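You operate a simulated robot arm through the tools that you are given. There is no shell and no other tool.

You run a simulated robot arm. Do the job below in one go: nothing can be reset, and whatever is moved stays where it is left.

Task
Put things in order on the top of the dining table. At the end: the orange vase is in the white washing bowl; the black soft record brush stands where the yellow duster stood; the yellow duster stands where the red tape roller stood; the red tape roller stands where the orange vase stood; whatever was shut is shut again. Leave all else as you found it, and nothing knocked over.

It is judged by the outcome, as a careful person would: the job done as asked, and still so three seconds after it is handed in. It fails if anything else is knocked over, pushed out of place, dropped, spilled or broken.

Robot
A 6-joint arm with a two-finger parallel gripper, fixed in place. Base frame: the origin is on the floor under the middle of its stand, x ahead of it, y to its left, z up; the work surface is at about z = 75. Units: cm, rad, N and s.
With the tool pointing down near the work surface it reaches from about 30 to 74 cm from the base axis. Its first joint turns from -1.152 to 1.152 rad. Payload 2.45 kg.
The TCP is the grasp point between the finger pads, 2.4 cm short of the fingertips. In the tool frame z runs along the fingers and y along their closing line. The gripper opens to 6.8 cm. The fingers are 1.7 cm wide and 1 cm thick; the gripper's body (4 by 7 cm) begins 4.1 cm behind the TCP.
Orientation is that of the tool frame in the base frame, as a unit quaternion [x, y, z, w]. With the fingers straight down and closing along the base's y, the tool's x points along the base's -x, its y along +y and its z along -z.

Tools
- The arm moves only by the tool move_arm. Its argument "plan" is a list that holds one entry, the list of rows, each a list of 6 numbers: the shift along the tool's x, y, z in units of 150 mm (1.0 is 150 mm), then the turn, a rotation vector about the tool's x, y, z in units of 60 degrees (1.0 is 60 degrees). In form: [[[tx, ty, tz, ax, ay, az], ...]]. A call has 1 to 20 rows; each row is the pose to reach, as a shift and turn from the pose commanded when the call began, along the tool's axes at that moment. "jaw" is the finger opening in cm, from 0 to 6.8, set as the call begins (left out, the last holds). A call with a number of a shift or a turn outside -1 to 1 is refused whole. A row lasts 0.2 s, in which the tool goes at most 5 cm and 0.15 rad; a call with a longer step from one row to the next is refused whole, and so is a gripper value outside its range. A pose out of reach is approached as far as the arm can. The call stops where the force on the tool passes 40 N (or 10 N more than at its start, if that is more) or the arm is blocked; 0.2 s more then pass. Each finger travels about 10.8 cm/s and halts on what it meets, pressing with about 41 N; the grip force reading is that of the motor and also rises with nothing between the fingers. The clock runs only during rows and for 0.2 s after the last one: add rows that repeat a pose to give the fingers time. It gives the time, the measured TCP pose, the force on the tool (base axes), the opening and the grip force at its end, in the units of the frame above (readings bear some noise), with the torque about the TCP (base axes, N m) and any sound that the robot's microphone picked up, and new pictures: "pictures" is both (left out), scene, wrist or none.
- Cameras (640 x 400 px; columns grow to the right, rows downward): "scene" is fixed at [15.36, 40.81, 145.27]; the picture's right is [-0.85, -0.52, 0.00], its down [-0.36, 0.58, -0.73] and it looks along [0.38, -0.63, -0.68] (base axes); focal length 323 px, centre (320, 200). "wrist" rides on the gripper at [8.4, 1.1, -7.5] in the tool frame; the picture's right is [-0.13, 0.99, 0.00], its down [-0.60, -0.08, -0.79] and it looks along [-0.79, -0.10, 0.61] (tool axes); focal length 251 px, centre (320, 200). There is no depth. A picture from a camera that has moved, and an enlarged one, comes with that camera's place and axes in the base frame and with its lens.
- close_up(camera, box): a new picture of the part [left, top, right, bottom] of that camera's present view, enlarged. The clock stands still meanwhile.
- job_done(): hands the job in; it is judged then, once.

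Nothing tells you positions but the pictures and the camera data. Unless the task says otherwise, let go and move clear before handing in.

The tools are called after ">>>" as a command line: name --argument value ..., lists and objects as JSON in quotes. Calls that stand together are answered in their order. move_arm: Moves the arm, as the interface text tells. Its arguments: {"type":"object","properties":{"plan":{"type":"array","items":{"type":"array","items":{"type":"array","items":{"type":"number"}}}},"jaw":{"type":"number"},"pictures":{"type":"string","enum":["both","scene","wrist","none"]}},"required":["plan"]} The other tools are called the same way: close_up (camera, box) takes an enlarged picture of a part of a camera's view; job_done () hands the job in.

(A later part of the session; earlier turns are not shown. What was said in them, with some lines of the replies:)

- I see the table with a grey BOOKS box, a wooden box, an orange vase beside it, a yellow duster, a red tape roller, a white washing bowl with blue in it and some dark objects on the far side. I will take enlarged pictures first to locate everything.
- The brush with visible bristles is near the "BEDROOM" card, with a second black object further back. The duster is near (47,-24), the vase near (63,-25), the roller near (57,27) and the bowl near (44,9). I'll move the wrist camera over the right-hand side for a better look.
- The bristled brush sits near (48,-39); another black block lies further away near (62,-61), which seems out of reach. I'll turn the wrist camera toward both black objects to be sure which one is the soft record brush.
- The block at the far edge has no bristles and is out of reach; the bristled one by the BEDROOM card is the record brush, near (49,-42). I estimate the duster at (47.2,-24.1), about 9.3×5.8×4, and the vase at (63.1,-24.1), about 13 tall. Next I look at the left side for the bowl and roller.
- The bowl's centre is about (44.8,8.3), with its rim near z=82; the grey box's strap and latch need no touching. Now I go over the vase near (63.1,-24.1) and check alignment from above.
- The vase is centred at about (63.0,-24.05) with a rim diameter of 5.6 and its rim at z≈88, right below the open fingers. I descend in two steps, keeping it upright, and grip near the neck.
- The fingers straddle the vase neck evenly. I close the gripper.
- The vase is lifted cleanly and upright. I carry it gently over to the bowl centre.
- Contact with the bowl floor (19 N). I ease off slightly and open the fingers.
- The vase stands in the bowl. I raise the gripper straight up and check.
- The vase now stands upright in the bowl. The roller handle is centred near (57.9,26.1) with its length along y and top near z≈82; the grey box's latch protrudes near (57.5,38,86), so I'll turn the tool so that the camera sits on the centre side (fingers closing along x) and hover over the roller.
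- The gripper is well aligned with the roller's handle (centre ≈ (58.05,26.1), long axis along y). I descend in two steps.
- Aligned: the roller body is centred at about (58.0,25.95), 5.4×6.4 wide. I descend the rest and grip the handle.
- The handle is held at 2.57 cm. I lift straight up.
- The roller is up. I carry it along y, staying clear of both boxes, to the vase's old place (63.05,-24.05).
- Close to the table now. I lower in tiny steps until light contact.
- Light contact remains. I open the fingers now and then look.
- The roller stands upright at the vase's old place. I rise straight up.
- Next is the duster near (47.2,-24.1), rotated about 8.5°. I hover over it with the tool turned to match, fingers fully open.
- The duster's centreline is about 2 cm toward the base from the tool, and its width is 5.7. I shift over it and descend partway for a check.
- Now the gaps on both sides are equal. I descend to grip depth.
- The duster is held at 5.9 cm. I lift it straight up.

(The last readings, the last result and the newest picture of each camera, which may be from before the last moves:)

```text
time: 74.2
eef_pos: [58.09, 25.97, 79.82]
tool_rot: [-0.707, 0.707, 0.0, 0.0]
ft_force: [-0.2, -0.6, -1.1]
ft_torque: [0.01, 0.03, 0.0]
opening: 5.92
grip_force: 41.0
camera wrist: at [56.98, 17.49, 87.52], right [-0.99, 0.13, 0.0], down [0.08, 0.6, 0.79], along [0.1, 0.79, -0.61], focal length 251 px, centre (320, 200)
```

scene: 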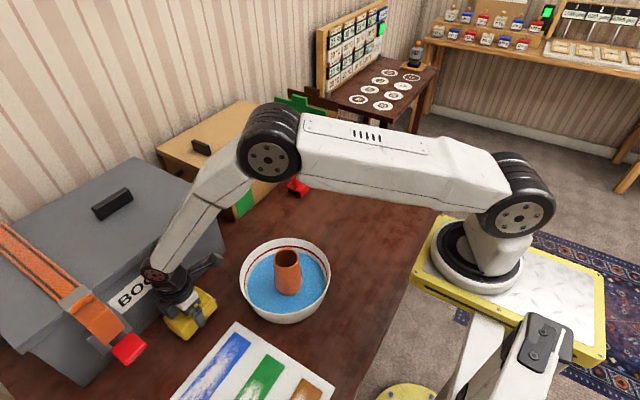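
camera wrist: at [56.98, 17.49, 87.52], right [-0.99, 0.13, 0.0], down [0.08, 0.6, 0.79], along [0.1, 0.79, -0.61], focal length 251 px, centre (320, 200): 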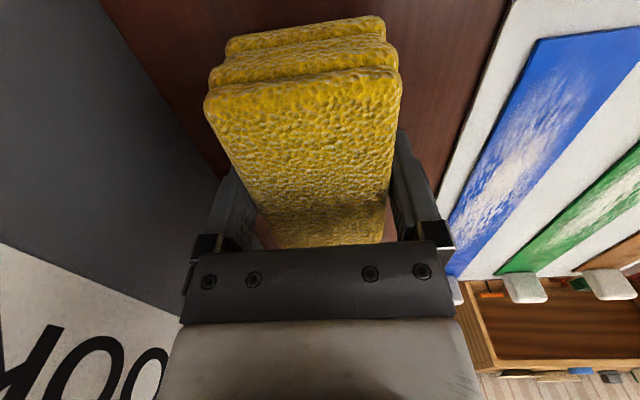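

>>> move_arm --plan '[[[0, 0, 0.03, 0, 0, 0], [0, 0, 0.06, 0, 0, 0], [0, 0, 0.083, 0, 0, 0], [0, 0, 0.083, 0, 0, 0]]]' --pictures "none"

>>> move_arm --plan '[[[0, 0, 0.005, 0, 0, 0], [0, 0, 0.01, 0, 0, 0], [0, 0, 0.014, 0, 0, 0], [0, 0, 0.014, 0, 0, 0]]]' --pictures "none"

```text
time: 75.2
eef_pos: [58.02, 25.96, 78.65]
tool_rot: [0.707, -0.707, 0.0, -0.001]
ft_force: [-0.6, 0.1, -0.5]
ft_torque: [0.01, 0.02, 0.03]
opening: 5.93
grip_force: 40.3
```

```text
time: 76.2
eef_pos: [58.05, 25.94, 78.4]
tool_rot: [0.708, -0.707, 0.001, 0.0]
ft_force: [0.2, -0.1, 0.9]
ft_torque: [-0.05, 0.05, 0.03]
opening: 5.93
grip_force: 41.1
```

>>> move_arm --plan '[[[0, 0, 0.003, 0, 0, 0], [0, 0, 0.006, 0, 0, 0], [0, 0, 0.006, 0, 0, 0]]]' --pictures "none"

```text
time: 77.0
eef_pos: [58.08, 25.97, 78.41]
tool_rot: [-0.707, 0.707, 0.001, 0.0]
ft_force: [-2.3, -4.5, 8.7]
ft_torque: [-0.15, 0.15, -0.01]
opening: 5.92
grip_force: 40.9
```

The duster touches the table lightly. I open the fingers fully and then rise.

>>> move_arm --plan '[[[0, 0, -0.002, 0, 0, 0], [0, 0, -0.002, 0, 0, 0], [0, 0, -0.002, 0, 0, 0], [0, 0, -0.002, 0, 0, 0]]]' --jaw 6.8

```text
time: 78.0
eef_pos: [58.04, 25.97, 78.38]
tool_rot: [0.708, -0.707, 0.0, 0.0]
ft_force: [0.2, 0.1, 0.3]
ft_torque: [-0.03, -0.02, -0.01]
opening: 6.8
grip_force: 0.0
camera wrist: at [56.99, 17.55, 86.12], right [-0.99, 0.13, 0.0], down [0.08, 0.6, 0.79], along [0.1, 0.79, -0.61], focal length 251 px, centre (320, 200)
```

scene: 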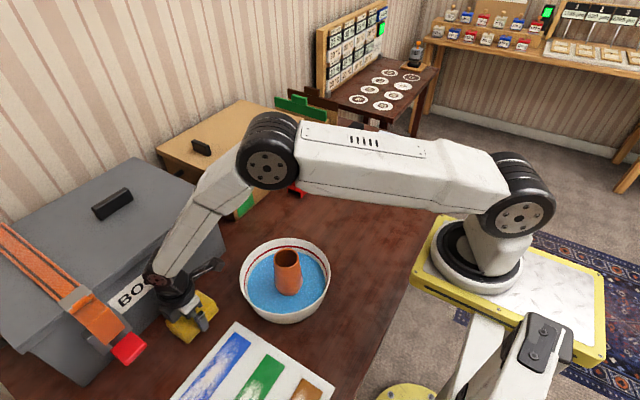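
wrist: 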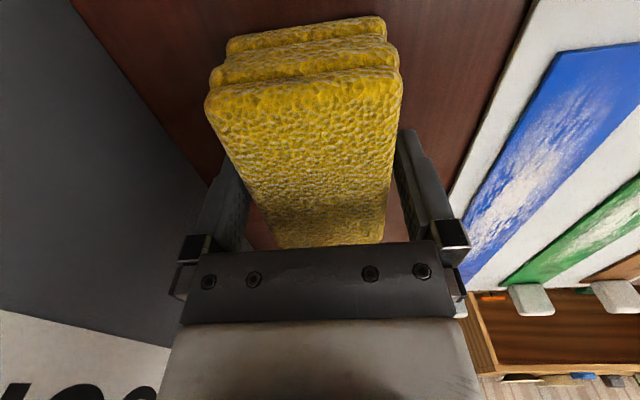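

>>> move_arm --plan '[[[0, 0, -0.03, 0, 0, 0], [0, 0, -0.08, 0, 0, 0], [0, 0, -0.15, 0, 0, 0], [0, 0, -0.25, 0, 0, 0], [0, 0, -0.4, 0, 0, 0], [0, 0, -0.58, 0, 0, 0], [0, 0, -0.78, 0, 0, 0], [0, 0, -1.0, 0, 0, 0], [0, 0, -1.0, 0, 0, 0]]]'

```text
time: 80.0
eef_pos: [58.26, 25.87, 93.66]
tool_rot: [-0.707, 0.707, 0.0, 0.0]
ft_force: [-0.5, -0.4, -0.9]
ft_torque: [0.0, -0.02, -0.01]
opening: 6.81
grip_force: 0.1
camera wrist: at [57.16, 17.43, 101.31], right [-0.99, 0.13, 0.0], down [0.08, 0.6, 0.79], along [0.1, 0.79, -0.61], focal length 251 px, centre (320, 200)
```

scene: 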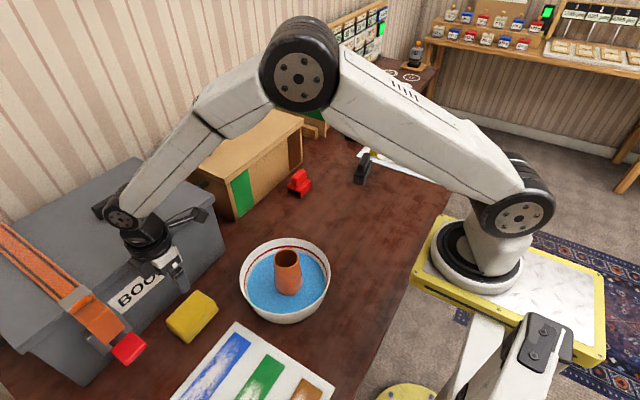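
wrist: 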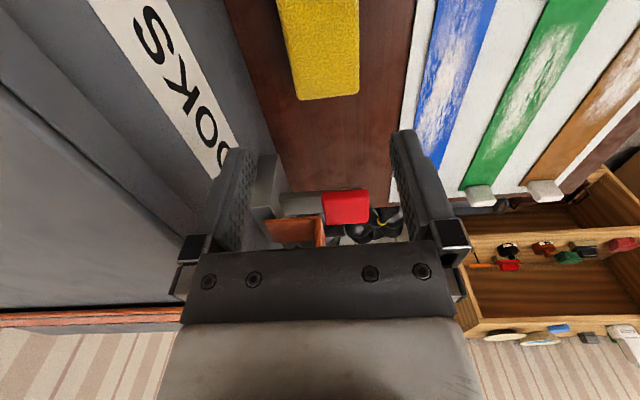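

The duster stands where the roller was. Now I travel back to the brush near (49,-42) for the last move.

>>> move_arm --plan '[[[0.17, 0, -0.05, 0, 0, 0], [0.38, 0, -0.1, 0, 0, 0], [0.6, 0, -0.2, 0, 0, 0], [0.8, 0, -0.2, 0, 0, 0], [1.0, 0, -0.2, 0, 0, 0]]]' --pictures "none"

>>> move_arm --plan '[[[0.2, 0, 0, 0, 0, 0], [0.4, 0, 0, 0, 0, 0], [0.6, 0, 0, 0, 0, 0], [0.8, 0, 0, 0, 0, 0], [1.0, 0, 0, 0, 0, 0]]]' --pictures "none"

>>> move_arm --plan '[[[0.2, 0.04, 0, 0, 0, 0], [0.4, 0.08, 0, 0, 0, 0], [0.6, 0.12, 0, 0, 0, 0], [0.8, 0.16, 0, 0, 0, 0], [1.0, 0.2, 0, 0, 0, 0]]]' --pictures "none"

>>> move_arm --plan '[[[0.2, 0.052, 0, 0, 0, 0], [0.4, 0.104, 0, 0, 0, 0], [0.6, 0.155, 0, 0, 0, 0], [0.8, 0.207, 0, 0, 0, 0], [0.8, 0.207, 0, 0, 0, 0]]]'

```text
time: 81.2
eef_pos: [58.08, 10.96, 96.44]
tool_rot: [-0.707, 0.708, 0.0, 0.0]
ft_force: [-0.7, -0.9, 0.0]
ft_torque: [-0.02, -0.04, 0.0]
opening: 6.81
grip_force: 0.0
```

```text
time: 82.4
eef_pos: [58.09, -4.21, 96.5]
tool_rot: [-0.707, 0.707, 0.0, 0.0]
ft_force: [0.6, 0.5, -0.6]
ft_torque: [0.01, 0.02, -0.02]
opening: 6.8
grip_force: 0.1
```

```text
time: 83.6
eef_pos: [54.92, -18.89, 96.26]
tool_rot: [-0.707, 0.707, 0.0, 0.001]
ft_force: [0.6, -0.2, 0.9]
ft_torque: [-0.01, 0.02, 0.0]
opening: 6.79
grip_force: 0.0
```

```text
time: 84.8
eef_pos: [51.98, -30.91, 96.35]
tool_rot: [0.707, -0.707, 0.0, 0.0]
ft_force: [0.1, 0.7, -0.8]
ft_torque: [-0.02, -0.03, 0.0]
opening: 6.82
grip_force: 0.1
camera wrist: at [50.91, -39.4, 104.05], right [-0.99, 0.13, 0.0], down [0.08, 0.6, 0.79], along [0.1, 0.79, -0.61], focal length 251 px, centre (320, 200)
```

scene: 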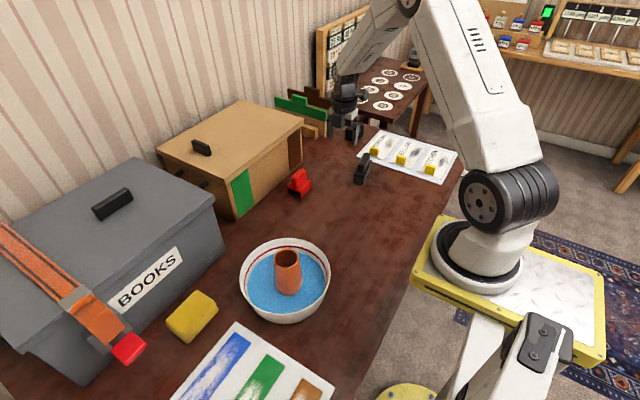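
wrist: 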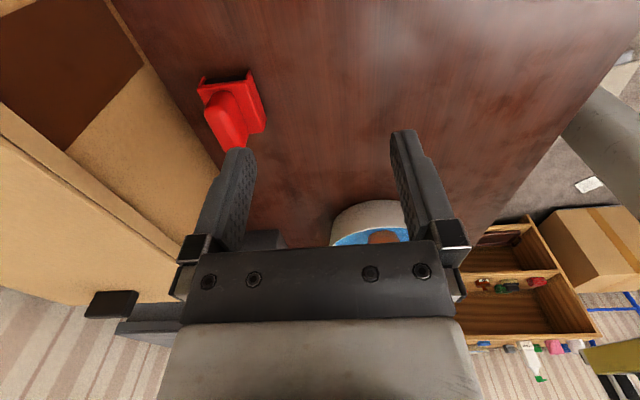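

>>> move_arm --plan '[[[0.147, 0.04, 0, 0, 0, -0.037], [0.293, 0.08, 0, 0, 0, -0.073], [0.44, 0.12, 0, 0, 0, -0.11], [0.586, 0.16, 0, 0, 0, -0.146], [0.733, 0.2, 0, 0, 0, -0.183], [0.733, 0.2, 0, 0, 0, -0.183]]]'

>>> close_up --camera "wrist" --box '[240, 0, 400, 100]'

```text
time: 86.2
eef_pos: [49.03, -41.82, 96.29]
tool_rot: [0.772, -0.636, 0.0, 0.0]
ft_force: [-0.5, 0.3, -0.2]
ft_torque: [0.03, 0.0, -0.01]
opening: 6.81
grip_force: 0.1
camera wrist: at [49.56, -50.46, 103.93], right [-1.0, -0.06, 0.0], down [-0.04, 0.61, 0.79], along [-0.05, 0.79, -0.61], focal length 251 px, centre (320, 200)
```

scene: 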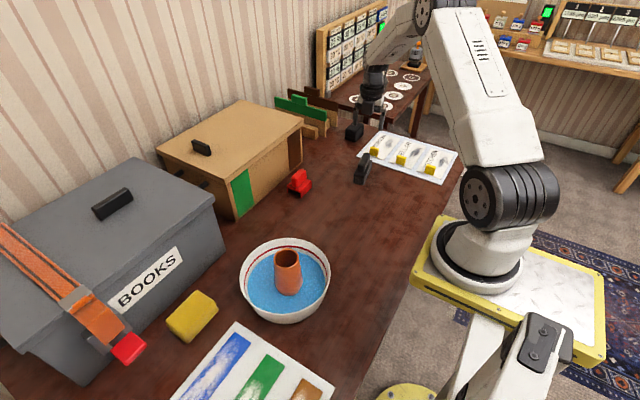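
wrist: 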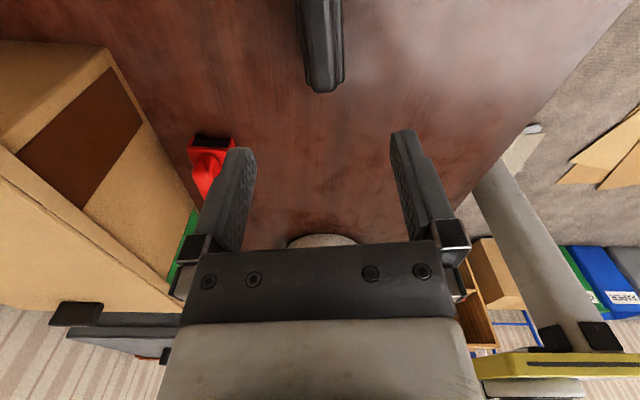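

```text
4.00 times, centred on (320, 50) of wrist
camera zoom: at [49.56, -50.46, 103.93], right [-1.0, -0.06, 0.0], down [-0.04, 0.61, 0.79], along [-0.05, 0.79, -0.61], focal length 1006 px, centre (320, 800)
```

zoom: 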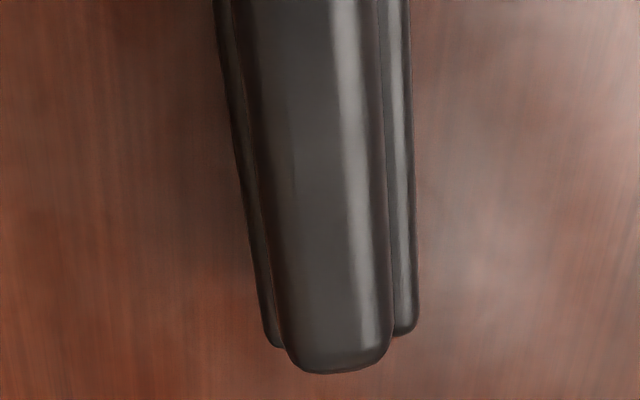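

The tool is over the brush handle with about 2° of yaw left to correct. I descend partway and check its height.

>>> move_arm --plan '[[[0, 0, 0.12, 0, 0, 0.01], [0, 0, 0.26, 0, 0, 0.02], [0, 0, 0.4, 0, 0, 0.033], [0, 0, 0.5, 0, 0, 0.033], [0, 0, 0.56, 0, 0, 0.033], [0, 0, 0.56, 0, 0, 0.033]]]'

>>> close_up --camera "wrist" --box '[200, 0, 440, 170]'

>>> close_up --camera "scene" --box '[310, 90, 438, 190]'

```text
time: 87.6
eef_pos: [49.03, -42.01, 87.85]
tool_rot: [0.761, -0.649, 0.0, 0.0]
ft_force: [-0.4, 0.2, -0.5]
ft_torque: [-0.01, -0.03, 0.02]
opening: 6.8
grip_force: 0.0
camera wrist: at [49.26, -50.5, 95.49], right [-1.0, -0.03, 0.0], down [-0.02, 0.61, 0.79], along [-0.02, 0.79, -0.61], focal length 251 px, centre (320, 200)
```

scene: 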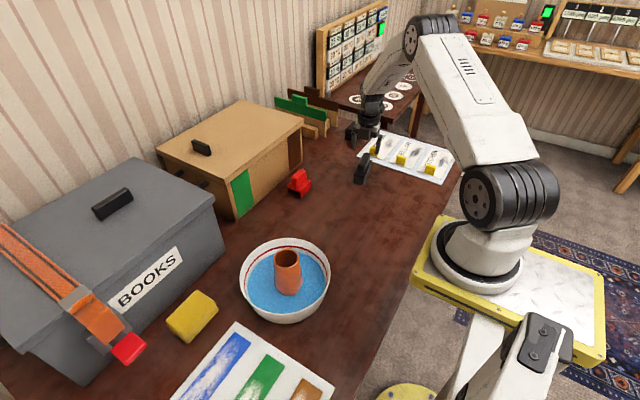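
wrist: 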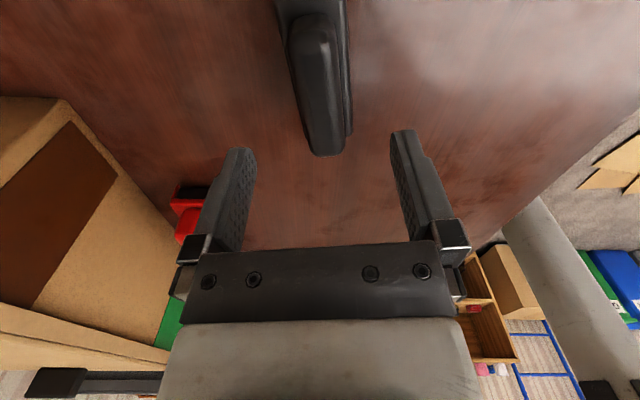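

```text
2.35 times, centred on (320, 85) of wrist
camera zoom: at [49.26, -50.5, 95.49], right [-1.0, -0.03, 0.0], down [-0.02, 0.61, 0.79], along [-0.02, 0.79, -0.61], focal length 592 px, centre (320, 471)
```

zoom: 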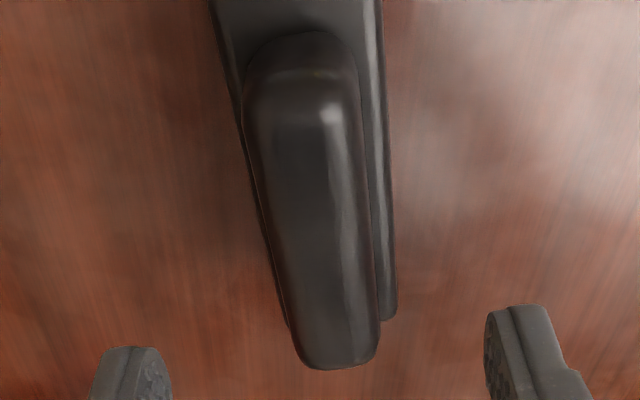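

```text
4.00 times, centred on (374, 140) of scene
camera zoom: at [15.36, 40.81, 145.27], right [-0.85, -0.52, 0.0], down [-0.36, 0.58, -0.73], along [0.38, -0.63, -0.68], focal length 1293 px, centre (104, 440)
```

zoom: 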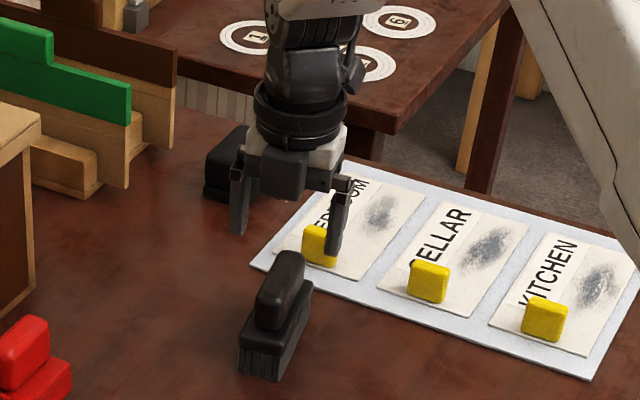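

The handle top is near z≈82.3 and the plate top near 78.8. I descend so that the fingertips stay above the plate, then close.

>>> move_arm --plan '[[[0, 0.004, 0.1, 0, 0, 0], [0, 0.008, 0.2, 0, 0, 0], [0, 0.008, 0.3, 0, 0, 0], [0, 0.008, 0.37, 0, 0, 0], [0, 0.008, 0.4, 0, 0, 0], [0, 0.008, 0.4, 0, 0, 0]]]'

```text
time: 89.0
eef_pos: [48.87, -41.84, 81.9]
tool_rot: [0.76, -0.649, 0.0, 0.0]
ft_force: [-0.4, 0.1, 0.8]
ft_torque: [0.04, 0.01, -0.03]
opening: 6.81
grip_force: 0.1
camera wrist: at [49.12, -50.48, 89.59], right [-1.0, -0.03, 0.0], down [-0.02, 0.61, 0.79], along [-0.02, 0.79, -0.61], focal length 251 px, centre (320, 200)
```

scene: 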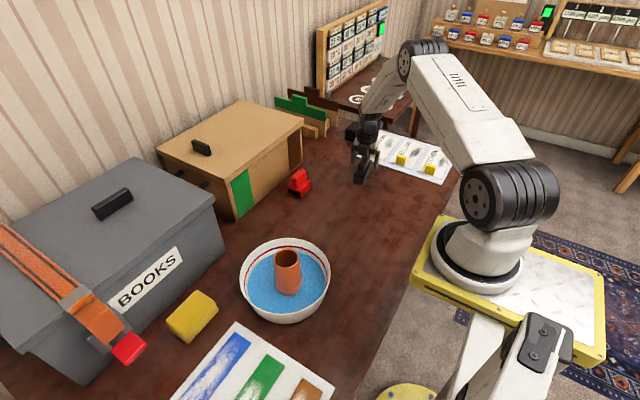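
wrist: 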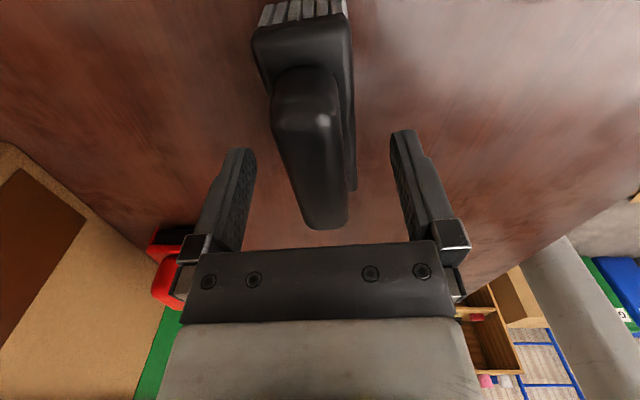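

>>> move_arm --plan '[[[0, 0, 0, 0, 0, 0], [0, 0, 0, 0, 0, 0], [0, 0, 0, 0, 0, 0], [0, 0, 0, 0, 0, 0], [0, 0, 0, 0, 0, 0]]]' --jaw 1.2

```text
time: 90.2
eef_pos: [48.81, -41.87, 81.89]
tool_rot: [0.76, -0.649, 0.0, 0.001]
ft_force: [0.4, -0.7, 2.0]
ft_torque: [-0.02, -0.07, -0.01]
opening: 2.54
grip_force: 40.5
camera wrist: at [49.12, -50.49, 89.62], right [-1.0, -0.03, 0.0], down [-0.02, 0.61, 0.79], along [-0.02, 0.79, -0.61], focal length 251 px, centre (320, 200)
```

scene: 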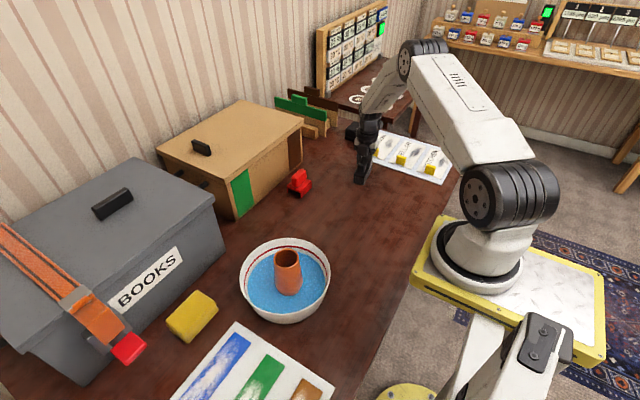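
wrist: 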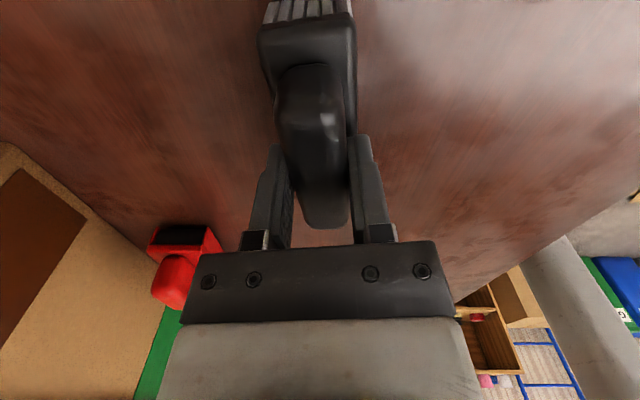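

The brush handle is held at 2.54 cm. I lift it straight up.

>>> move_arm --plan '[[[0, 0, -0.03, 0, 0, 0], [0, 0, -0.1, 0, 0, 0], [0, 0, -0.2, 0, 0, 0], [0, 0, -0.32, 0, 0, 0], [0, 0, -0.45, 0, 0, 0], [0, 0, -0.57, 0, 0, 0], [0, 0, -0.65, 0, 0, 0], [0, 0, -0.68, 0, 0, 0], [0, 0, -0.68, 0, 0, 0]]]'

```text
time: 92.2
eef_pos: [48.65, -42.06, 92.31]
tool_rot: [0.76, -0.65, -0.001, 0.0]
ft_force: [-0.6, -0.3, -1.8]
ft_torque: [-0.01, 0.0, 0.02]
opening: 2.54
grip_force: 40.9
camera wrist: at [48.87, -50.62, 99.84], right [-1.0, -0.03, 0.0], down [-0.02, 0.61, 0.79], along [-0.02, 0.79, -0.61], focal length 251 px, centre (320, 200)
```

scene: 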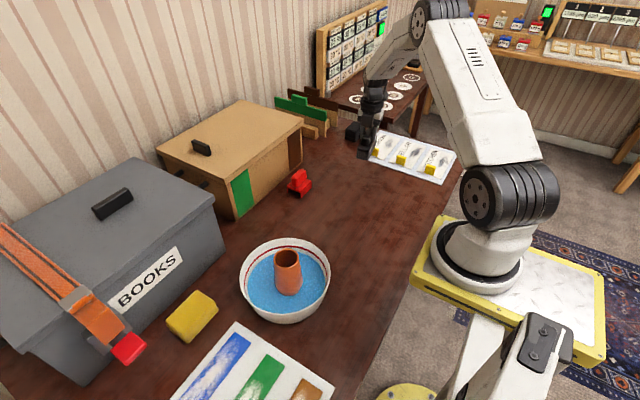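
wrist: 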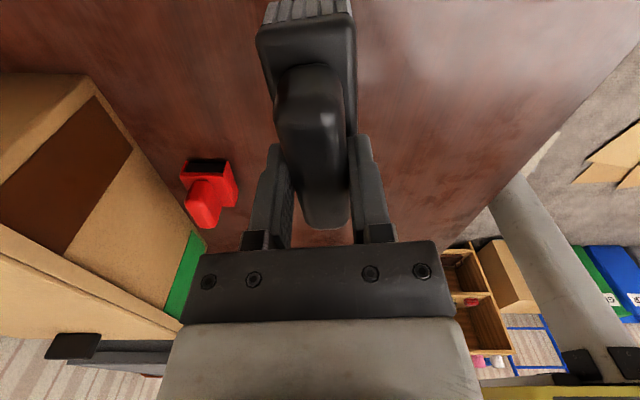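

>>> move_arm --plan '[[[-0.063, -0.005, 0, 0, 0, 0.015], [-0.19, -0.014, 0, 0, 0, 0.045], [-0.314, -0.023, 0, 0, 0, 0.075], [-0.44, -0.032, 0, 0, 0, 0.105], [-0.565, -0.041, 0, 0, 0, 0.135], [-0.627, -0.045, 0, 0, 0, 0.15]]]' --pictures "none"

>>> move_arm --plan '[[[-0.063, 0.005, 0, 0, 0, 0.015], [-0.19, 0.015, 0, 0, 0, 0.045], [-0.312, 0.025, 0, 0, 0, 0.075], [-0.436, 0.035, 0, 0, 0, 0.105], [-0.56, 0.045, 0, 0, 0, 0.135], [-0.623, 0.05, 0, 0, 0, 0.15], [-0.623, 0.05, 0, 0, 0, 0.15]]]'

```text
time: 93.6
eef_pos: [48.01, -32.73, 92.28]
tool_rot: [-0.706, 0.708, 0.001, 0.0]
ft_force: [-0.5, -0.2, -0.9]
ft_torque: [-0.01, 0.03, -0.02]
opening: 2.54
grip_force: 40.8
```

```text
time: 95.2
eef_pos: [47.07, -23.39, 92.24]
tool_rot: [-0.649, 0.761, 0.0, 0.0]
ft_force: [-0.2, 0.8, -0.3]
ft_torque: [-0.01, 0.0, -0.01]
opening: 2.54
grip_force: 40.5
camera wrist: at [44.71, -31.61, 99.86], right [-0.96, 0.28, 0.0], down [0.17, 0.58, 0.79], along [0.23, 0.76, -0.61], focal length 251 px, centre (320, 200)
```

scene: 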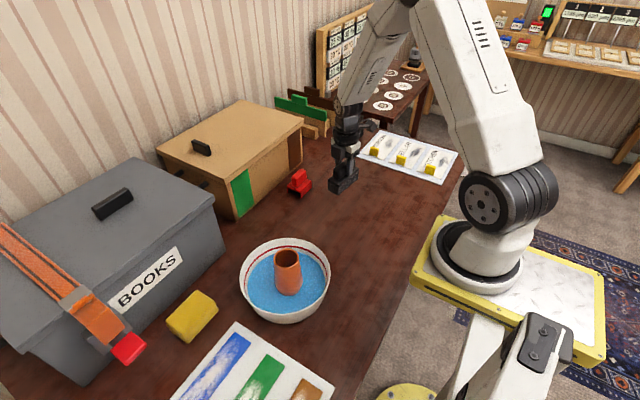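
wrist: 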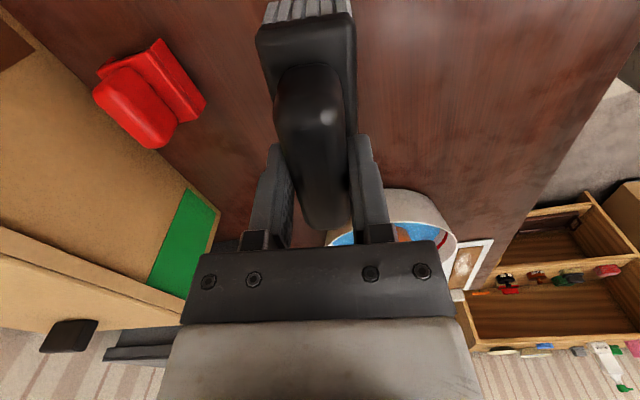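

At the duster's old place. I lower the brush.

>>> move_arm --plan '[[[0, 0, 0.05, 0, 0, 0], [0, 0, 0.15, 0, 0, 0], [0, 0, 0.27, 0, 0, 0], [0, 0, 0.39, 0, 0, 0], [0, 0, 0.5, 0, 0, 0], [0, 0, 0.58, 0, 0, 0], [0, 0, 0.63, 0, 0, 0], [0, 0, 0.65, 0, 0, 0], [0, 0, 0.65, 0, 0, 0]]]' --pictures "none"

>>> move_arm --plan '[[[0, 0, 0.007, 0, 0, 0], [0, 0, 0.014, 0, 0, 0], [0, 0, 0.02, 0, 0, 0], [0, 0, 0.02, 0, 0, 0]]]' --pictures "none"

```text
time: 97.2
eef_pos: [47.17, -23.18, 82.43]
tool_rot: [-0.649, 0.761, -0.001, 0.001]
ft_force: [-0.4, -0.1, -1.8]
ft_torque: [0.01, 0.02, 0.01]
opening: 2.54
grip_force: 41.2
```

```text
time: 98.2
eef_pos: [47.31, -23.34, 82.17]
tool_rot: [-0.649, 0.761, 0.0, 0.0]
ft_force: [-0.6, -0.3, -0.9]
ft_torque: [-0.01, 0.02, 0.01]
opening: 2.51
grip_force: 40.5
```

>>> move_arm --plan '[[[0, 0, 0.004, 0, 0, 0], [0, 0, 0.008, 0, 0, 0], [0, 0, 0.008, 0, 0, 0]]]' --pictures "none"

```text
time: 99.0
eef_pos: [47.2, -23.29, 81.91]
tool_rot: [-0.649, 0.76, 0.0, 0.0]
ft_force: [1.2, 1.6, -0.5]
ft_torque: [-0.03, 0.0, 0.01]
opening: 2.57
grip_force: 41.1
```

>>> move_arm --plan '[[[0, 0, 0.003, 0, 0, 0], [0, 0, 0.006, 0, 0, 0], [0, 0, 0.006, 0, 0, 0]]]' --pictures "none"

```text
time: 99.8
eef_pos: [47.29, -23.35, 81.9]
tool_rot: [-0.649, 0.76, 0.0, 0.0]
ft_force: [-0.8, 0.0, -0.7]
ft_torque: [0.0, 0.01, -0.02]
opening: 2.54
grip_force: 41.2
```

>>> move_arm --plan '[[[0, 0, 0.003, 0, 0, 0], [0, 0, 0.006, 0, 0, 0], [0, 0, 0.006, 0, 0, 0]]]' --pictures "none"

```text
time: 100.6
eef_pos: [47.3, -23.34, 81.92]
tool_rot: [-0.649, 0.761, -0.002, 0.001]
ft_force: [2.3, 2.6, 12.5]
ft_torque: [0.38, 0.04, -0.04]
opening: 2.54
grip_force: 41.1
```

Contact is made. I ease off a hair, then open the fingers.

>>> move_arm --plan '[[[0, 0, -0.004, 0, 0, 0], [0, 0, -0.004, 0, 0, 0]]]' --pictures "none"

>>> move_arm --plan '[[[0, 0, 0, 0, 0, 0], [0, 0, 0, 0, 0, 0], [0, 0, 0, 0, 0, 0], [0, 0, 0, 0, 0, 0], [0, 0, 0, 0, 0, 0]]]' --jaw 6.0

```text
time: 101.2
eef_pos: [47.36, -23.4, 81.88]
tool_rot: [-0.649, 0.76, -0.002, 0.001]
ft_force: [6.1, 2.3, 16.3]
ft_torque: [0.36, -0.15, -0.04]
opening: 2.52
grip_force: 40.7
```

```text
time: 102.4
eef_pos: [47.36, -23.45, 81.79]
tool_rot: [-0.65, 0.76, 0.0, 0.001]
ft_force: [0.3, -0.4, 0.1]
ft_torque: [-0.01, 0.0, 0.0]
opening: 5.99
grip_force: 0.0
camera wrist: at [44.81, -31.53, 89.54], right [-0.96, 0.28, 0.0], down [0.17, 0.58, 0.79], along [0.22, 0.76, -0.61], focal length 251 px, centre (320, 200)
```

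scene: 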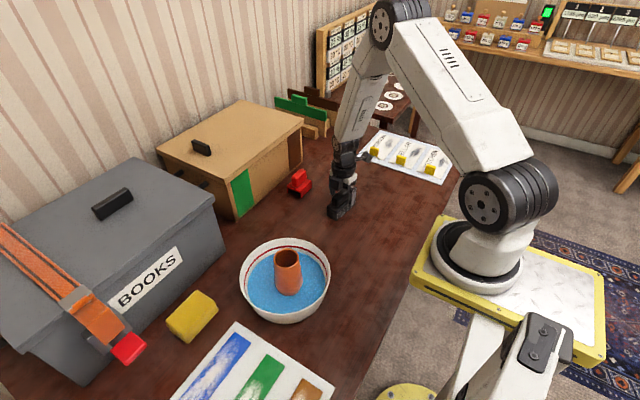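
wrist: 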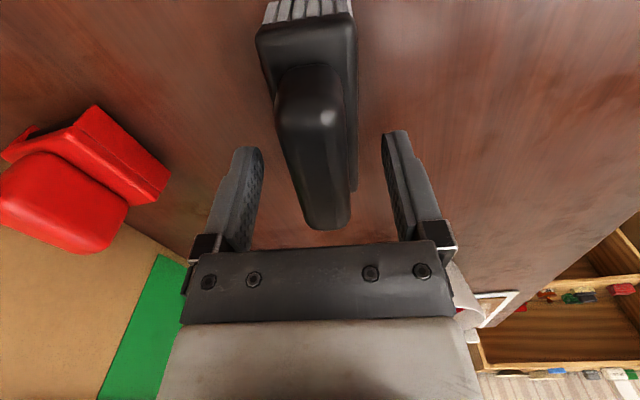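

The brush stands at the duster's old place. I rise straight up and inspect everything.

>>> move_arm --plan '[[[0, 0, -0.05, 0, 0, 0], [0, 0, -0.15, 0, 0, 0], [0, 0, -0.3, 0, 0, 0], [0, 0, -0.5, 0, 0, 0], [0, 0, -0.7, 0, 0, 0], [0, 0, -0.9, 0, 0, 0], [0, 0, -1.0, 0, 0, 0], [0, 0, -1.0, 0, 0, 0]]]'

>>> close_up --camera "scene" --box '[240, 120, 440, 245]'

>>> close_up --camera "scene" --box '[60, 210, 360, 400]'

```text
time: 104.2
eef_pos: [47.21, -23.26, 96.91]
tool_rot: [-0.649, 0.761, 0.0, -0.001]
ft_force: [0.1, -0.1, 0.0]
ft_torque: [-0.01, -0.03, 0.02]
opening: 5.98
grip_force: 0.1
camera wrist: at [44.83, -31.49, 104.63], right [-0.96, 0.28, 0.0], down [0.17, 0.58, 0.79], along [0.22, 0.76, -0.61], focal length 251 px, centre (320, 200)
```

scene: 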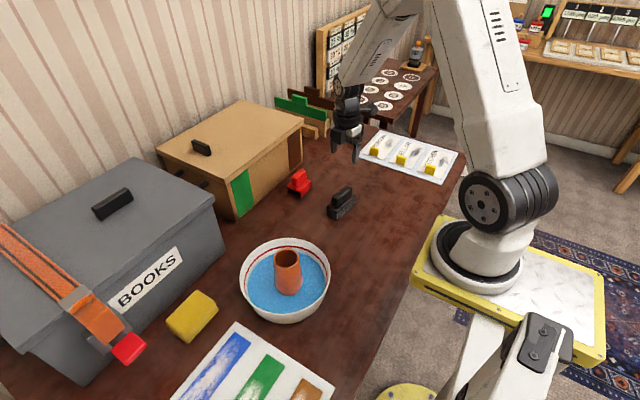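
wrist: 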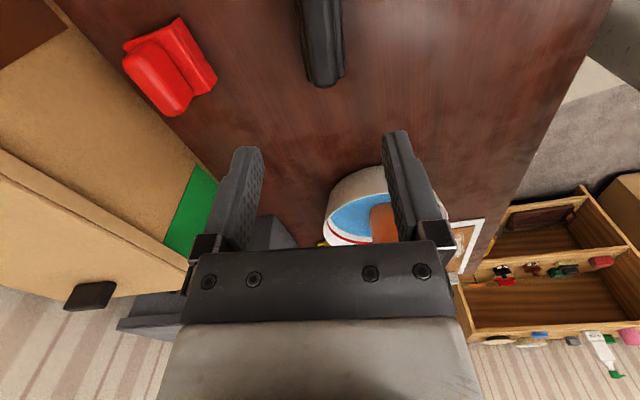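

```text
3.20 times, centred on (340, 182) of scene
camera zoom: at [15.36, 40.81, 145.27], right [-0.85, -0.52, 0.0], down [-0.36, 0.58, -0.73], along [0.38, -0.63, -0.68], focal length 1035 px, centre (256, 256)
```

zoom: 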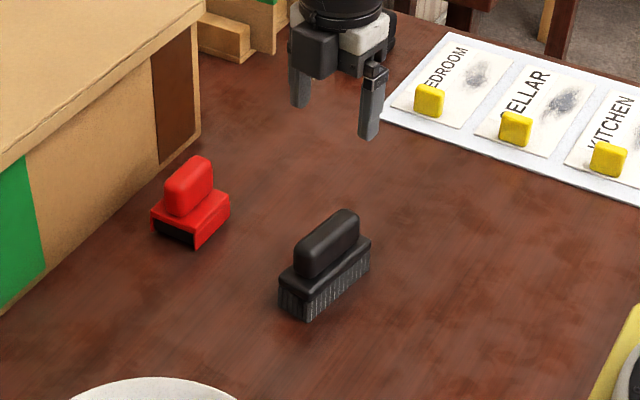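

```text
2.11 times, centred on (210, 305) of scene
camera zoom: at [15.36, 40.81, 145.27], right [-0.85, -0.52, 0.0], down [-0.36, 0.58, -0.73], along [0.38, -0.63, -0.68], focal length 681 px, centre (552, -21)
```

zoom: 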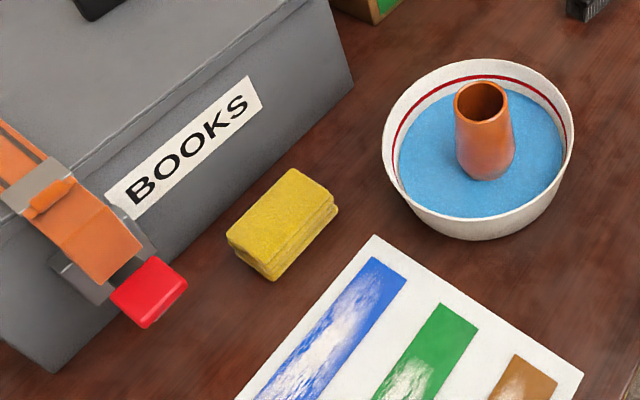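

Everything looks right: vase upright in the bowl, roller at the vase's spot, duster at the roller's spot, brush at the duster's spot, boxes untouched and shut. I raise the arm a little more to be well clear, with a last look.

>>> move_arm --plan '[[[0, 0, -0.15, 0, 0, 0], [0, 0, -0.3, 0, 0, 0], [0, 0, -0.45, 0, 0, 0], [0, 0, -0.6, 0, 0, 0], [0, 0, -0.6, 0, 0, 0], [0, 0, -0.6, 0, 0, 0]]]'

```text
time: 105.6
eef_pos: [47.38, -22.92, 105.88]
tool_rot: [-0.649, 0.761, 0.001, 0.0]
ft_force: [-0.3, -0.1, -0.2]
ft_torque: [0.0, -0.02, -0.01]
opening: 6.02
grip_force: 0.2
camera wrist: at [44.98, -31.16, 113.53], right [-0.96, 0.28, 0.0], down [0.17, 0.58, 0.79], along [0.22, 0.76, -0.61], focal length 251 px, centre (320, 200)
```

scene: 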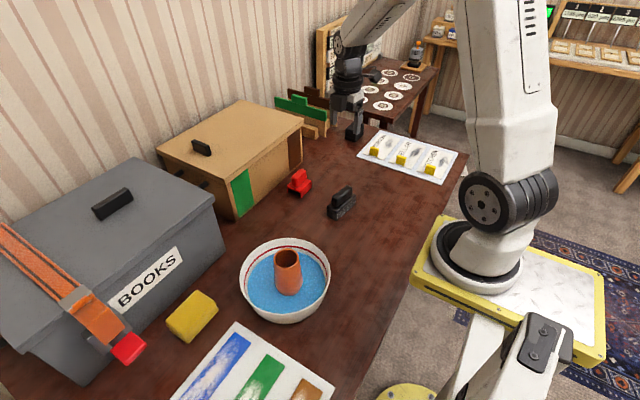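
wrist: 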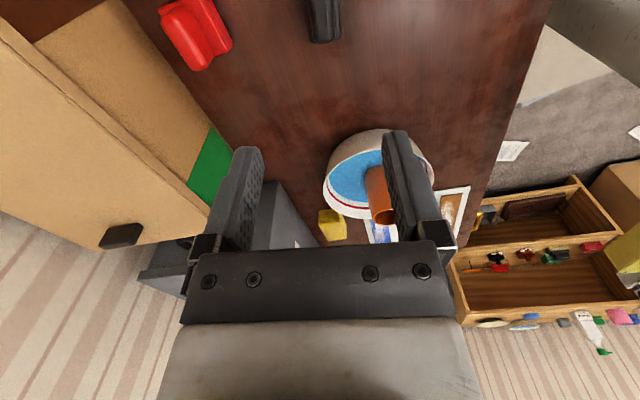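

All four objects stand in their asked places, nothing else has been disturbed, and the gripper is empty and clear. I hand the job in.

>>> job_done

```text
The job is handed in.
```

The table is in order as asked, going by the last pictures, and the job is handed in.

- **Vase:** the orange vase stands upright in the white washing bowl.
- **Tape roller:** the red tape roller stands where the vase stood.
- **Duster:** the yellow duster stands where the roller stood, turned about 9° from how it lay so that it lines up with the roller's old direction.
- **Brush:** the black record brush stands where the duster stood, lined up the way the duster was.

I estimate each piece is within about half a centimetre of the old spot. There were two black objects on the table. I took the bristled one by the BEDROOM card to be the record brush. The other has no bristles and was out of reach.

I did not open or touch either box, so both are still shut. Nothing else appears to have moved or been knocked over. The gripper is empty and clear of the table.
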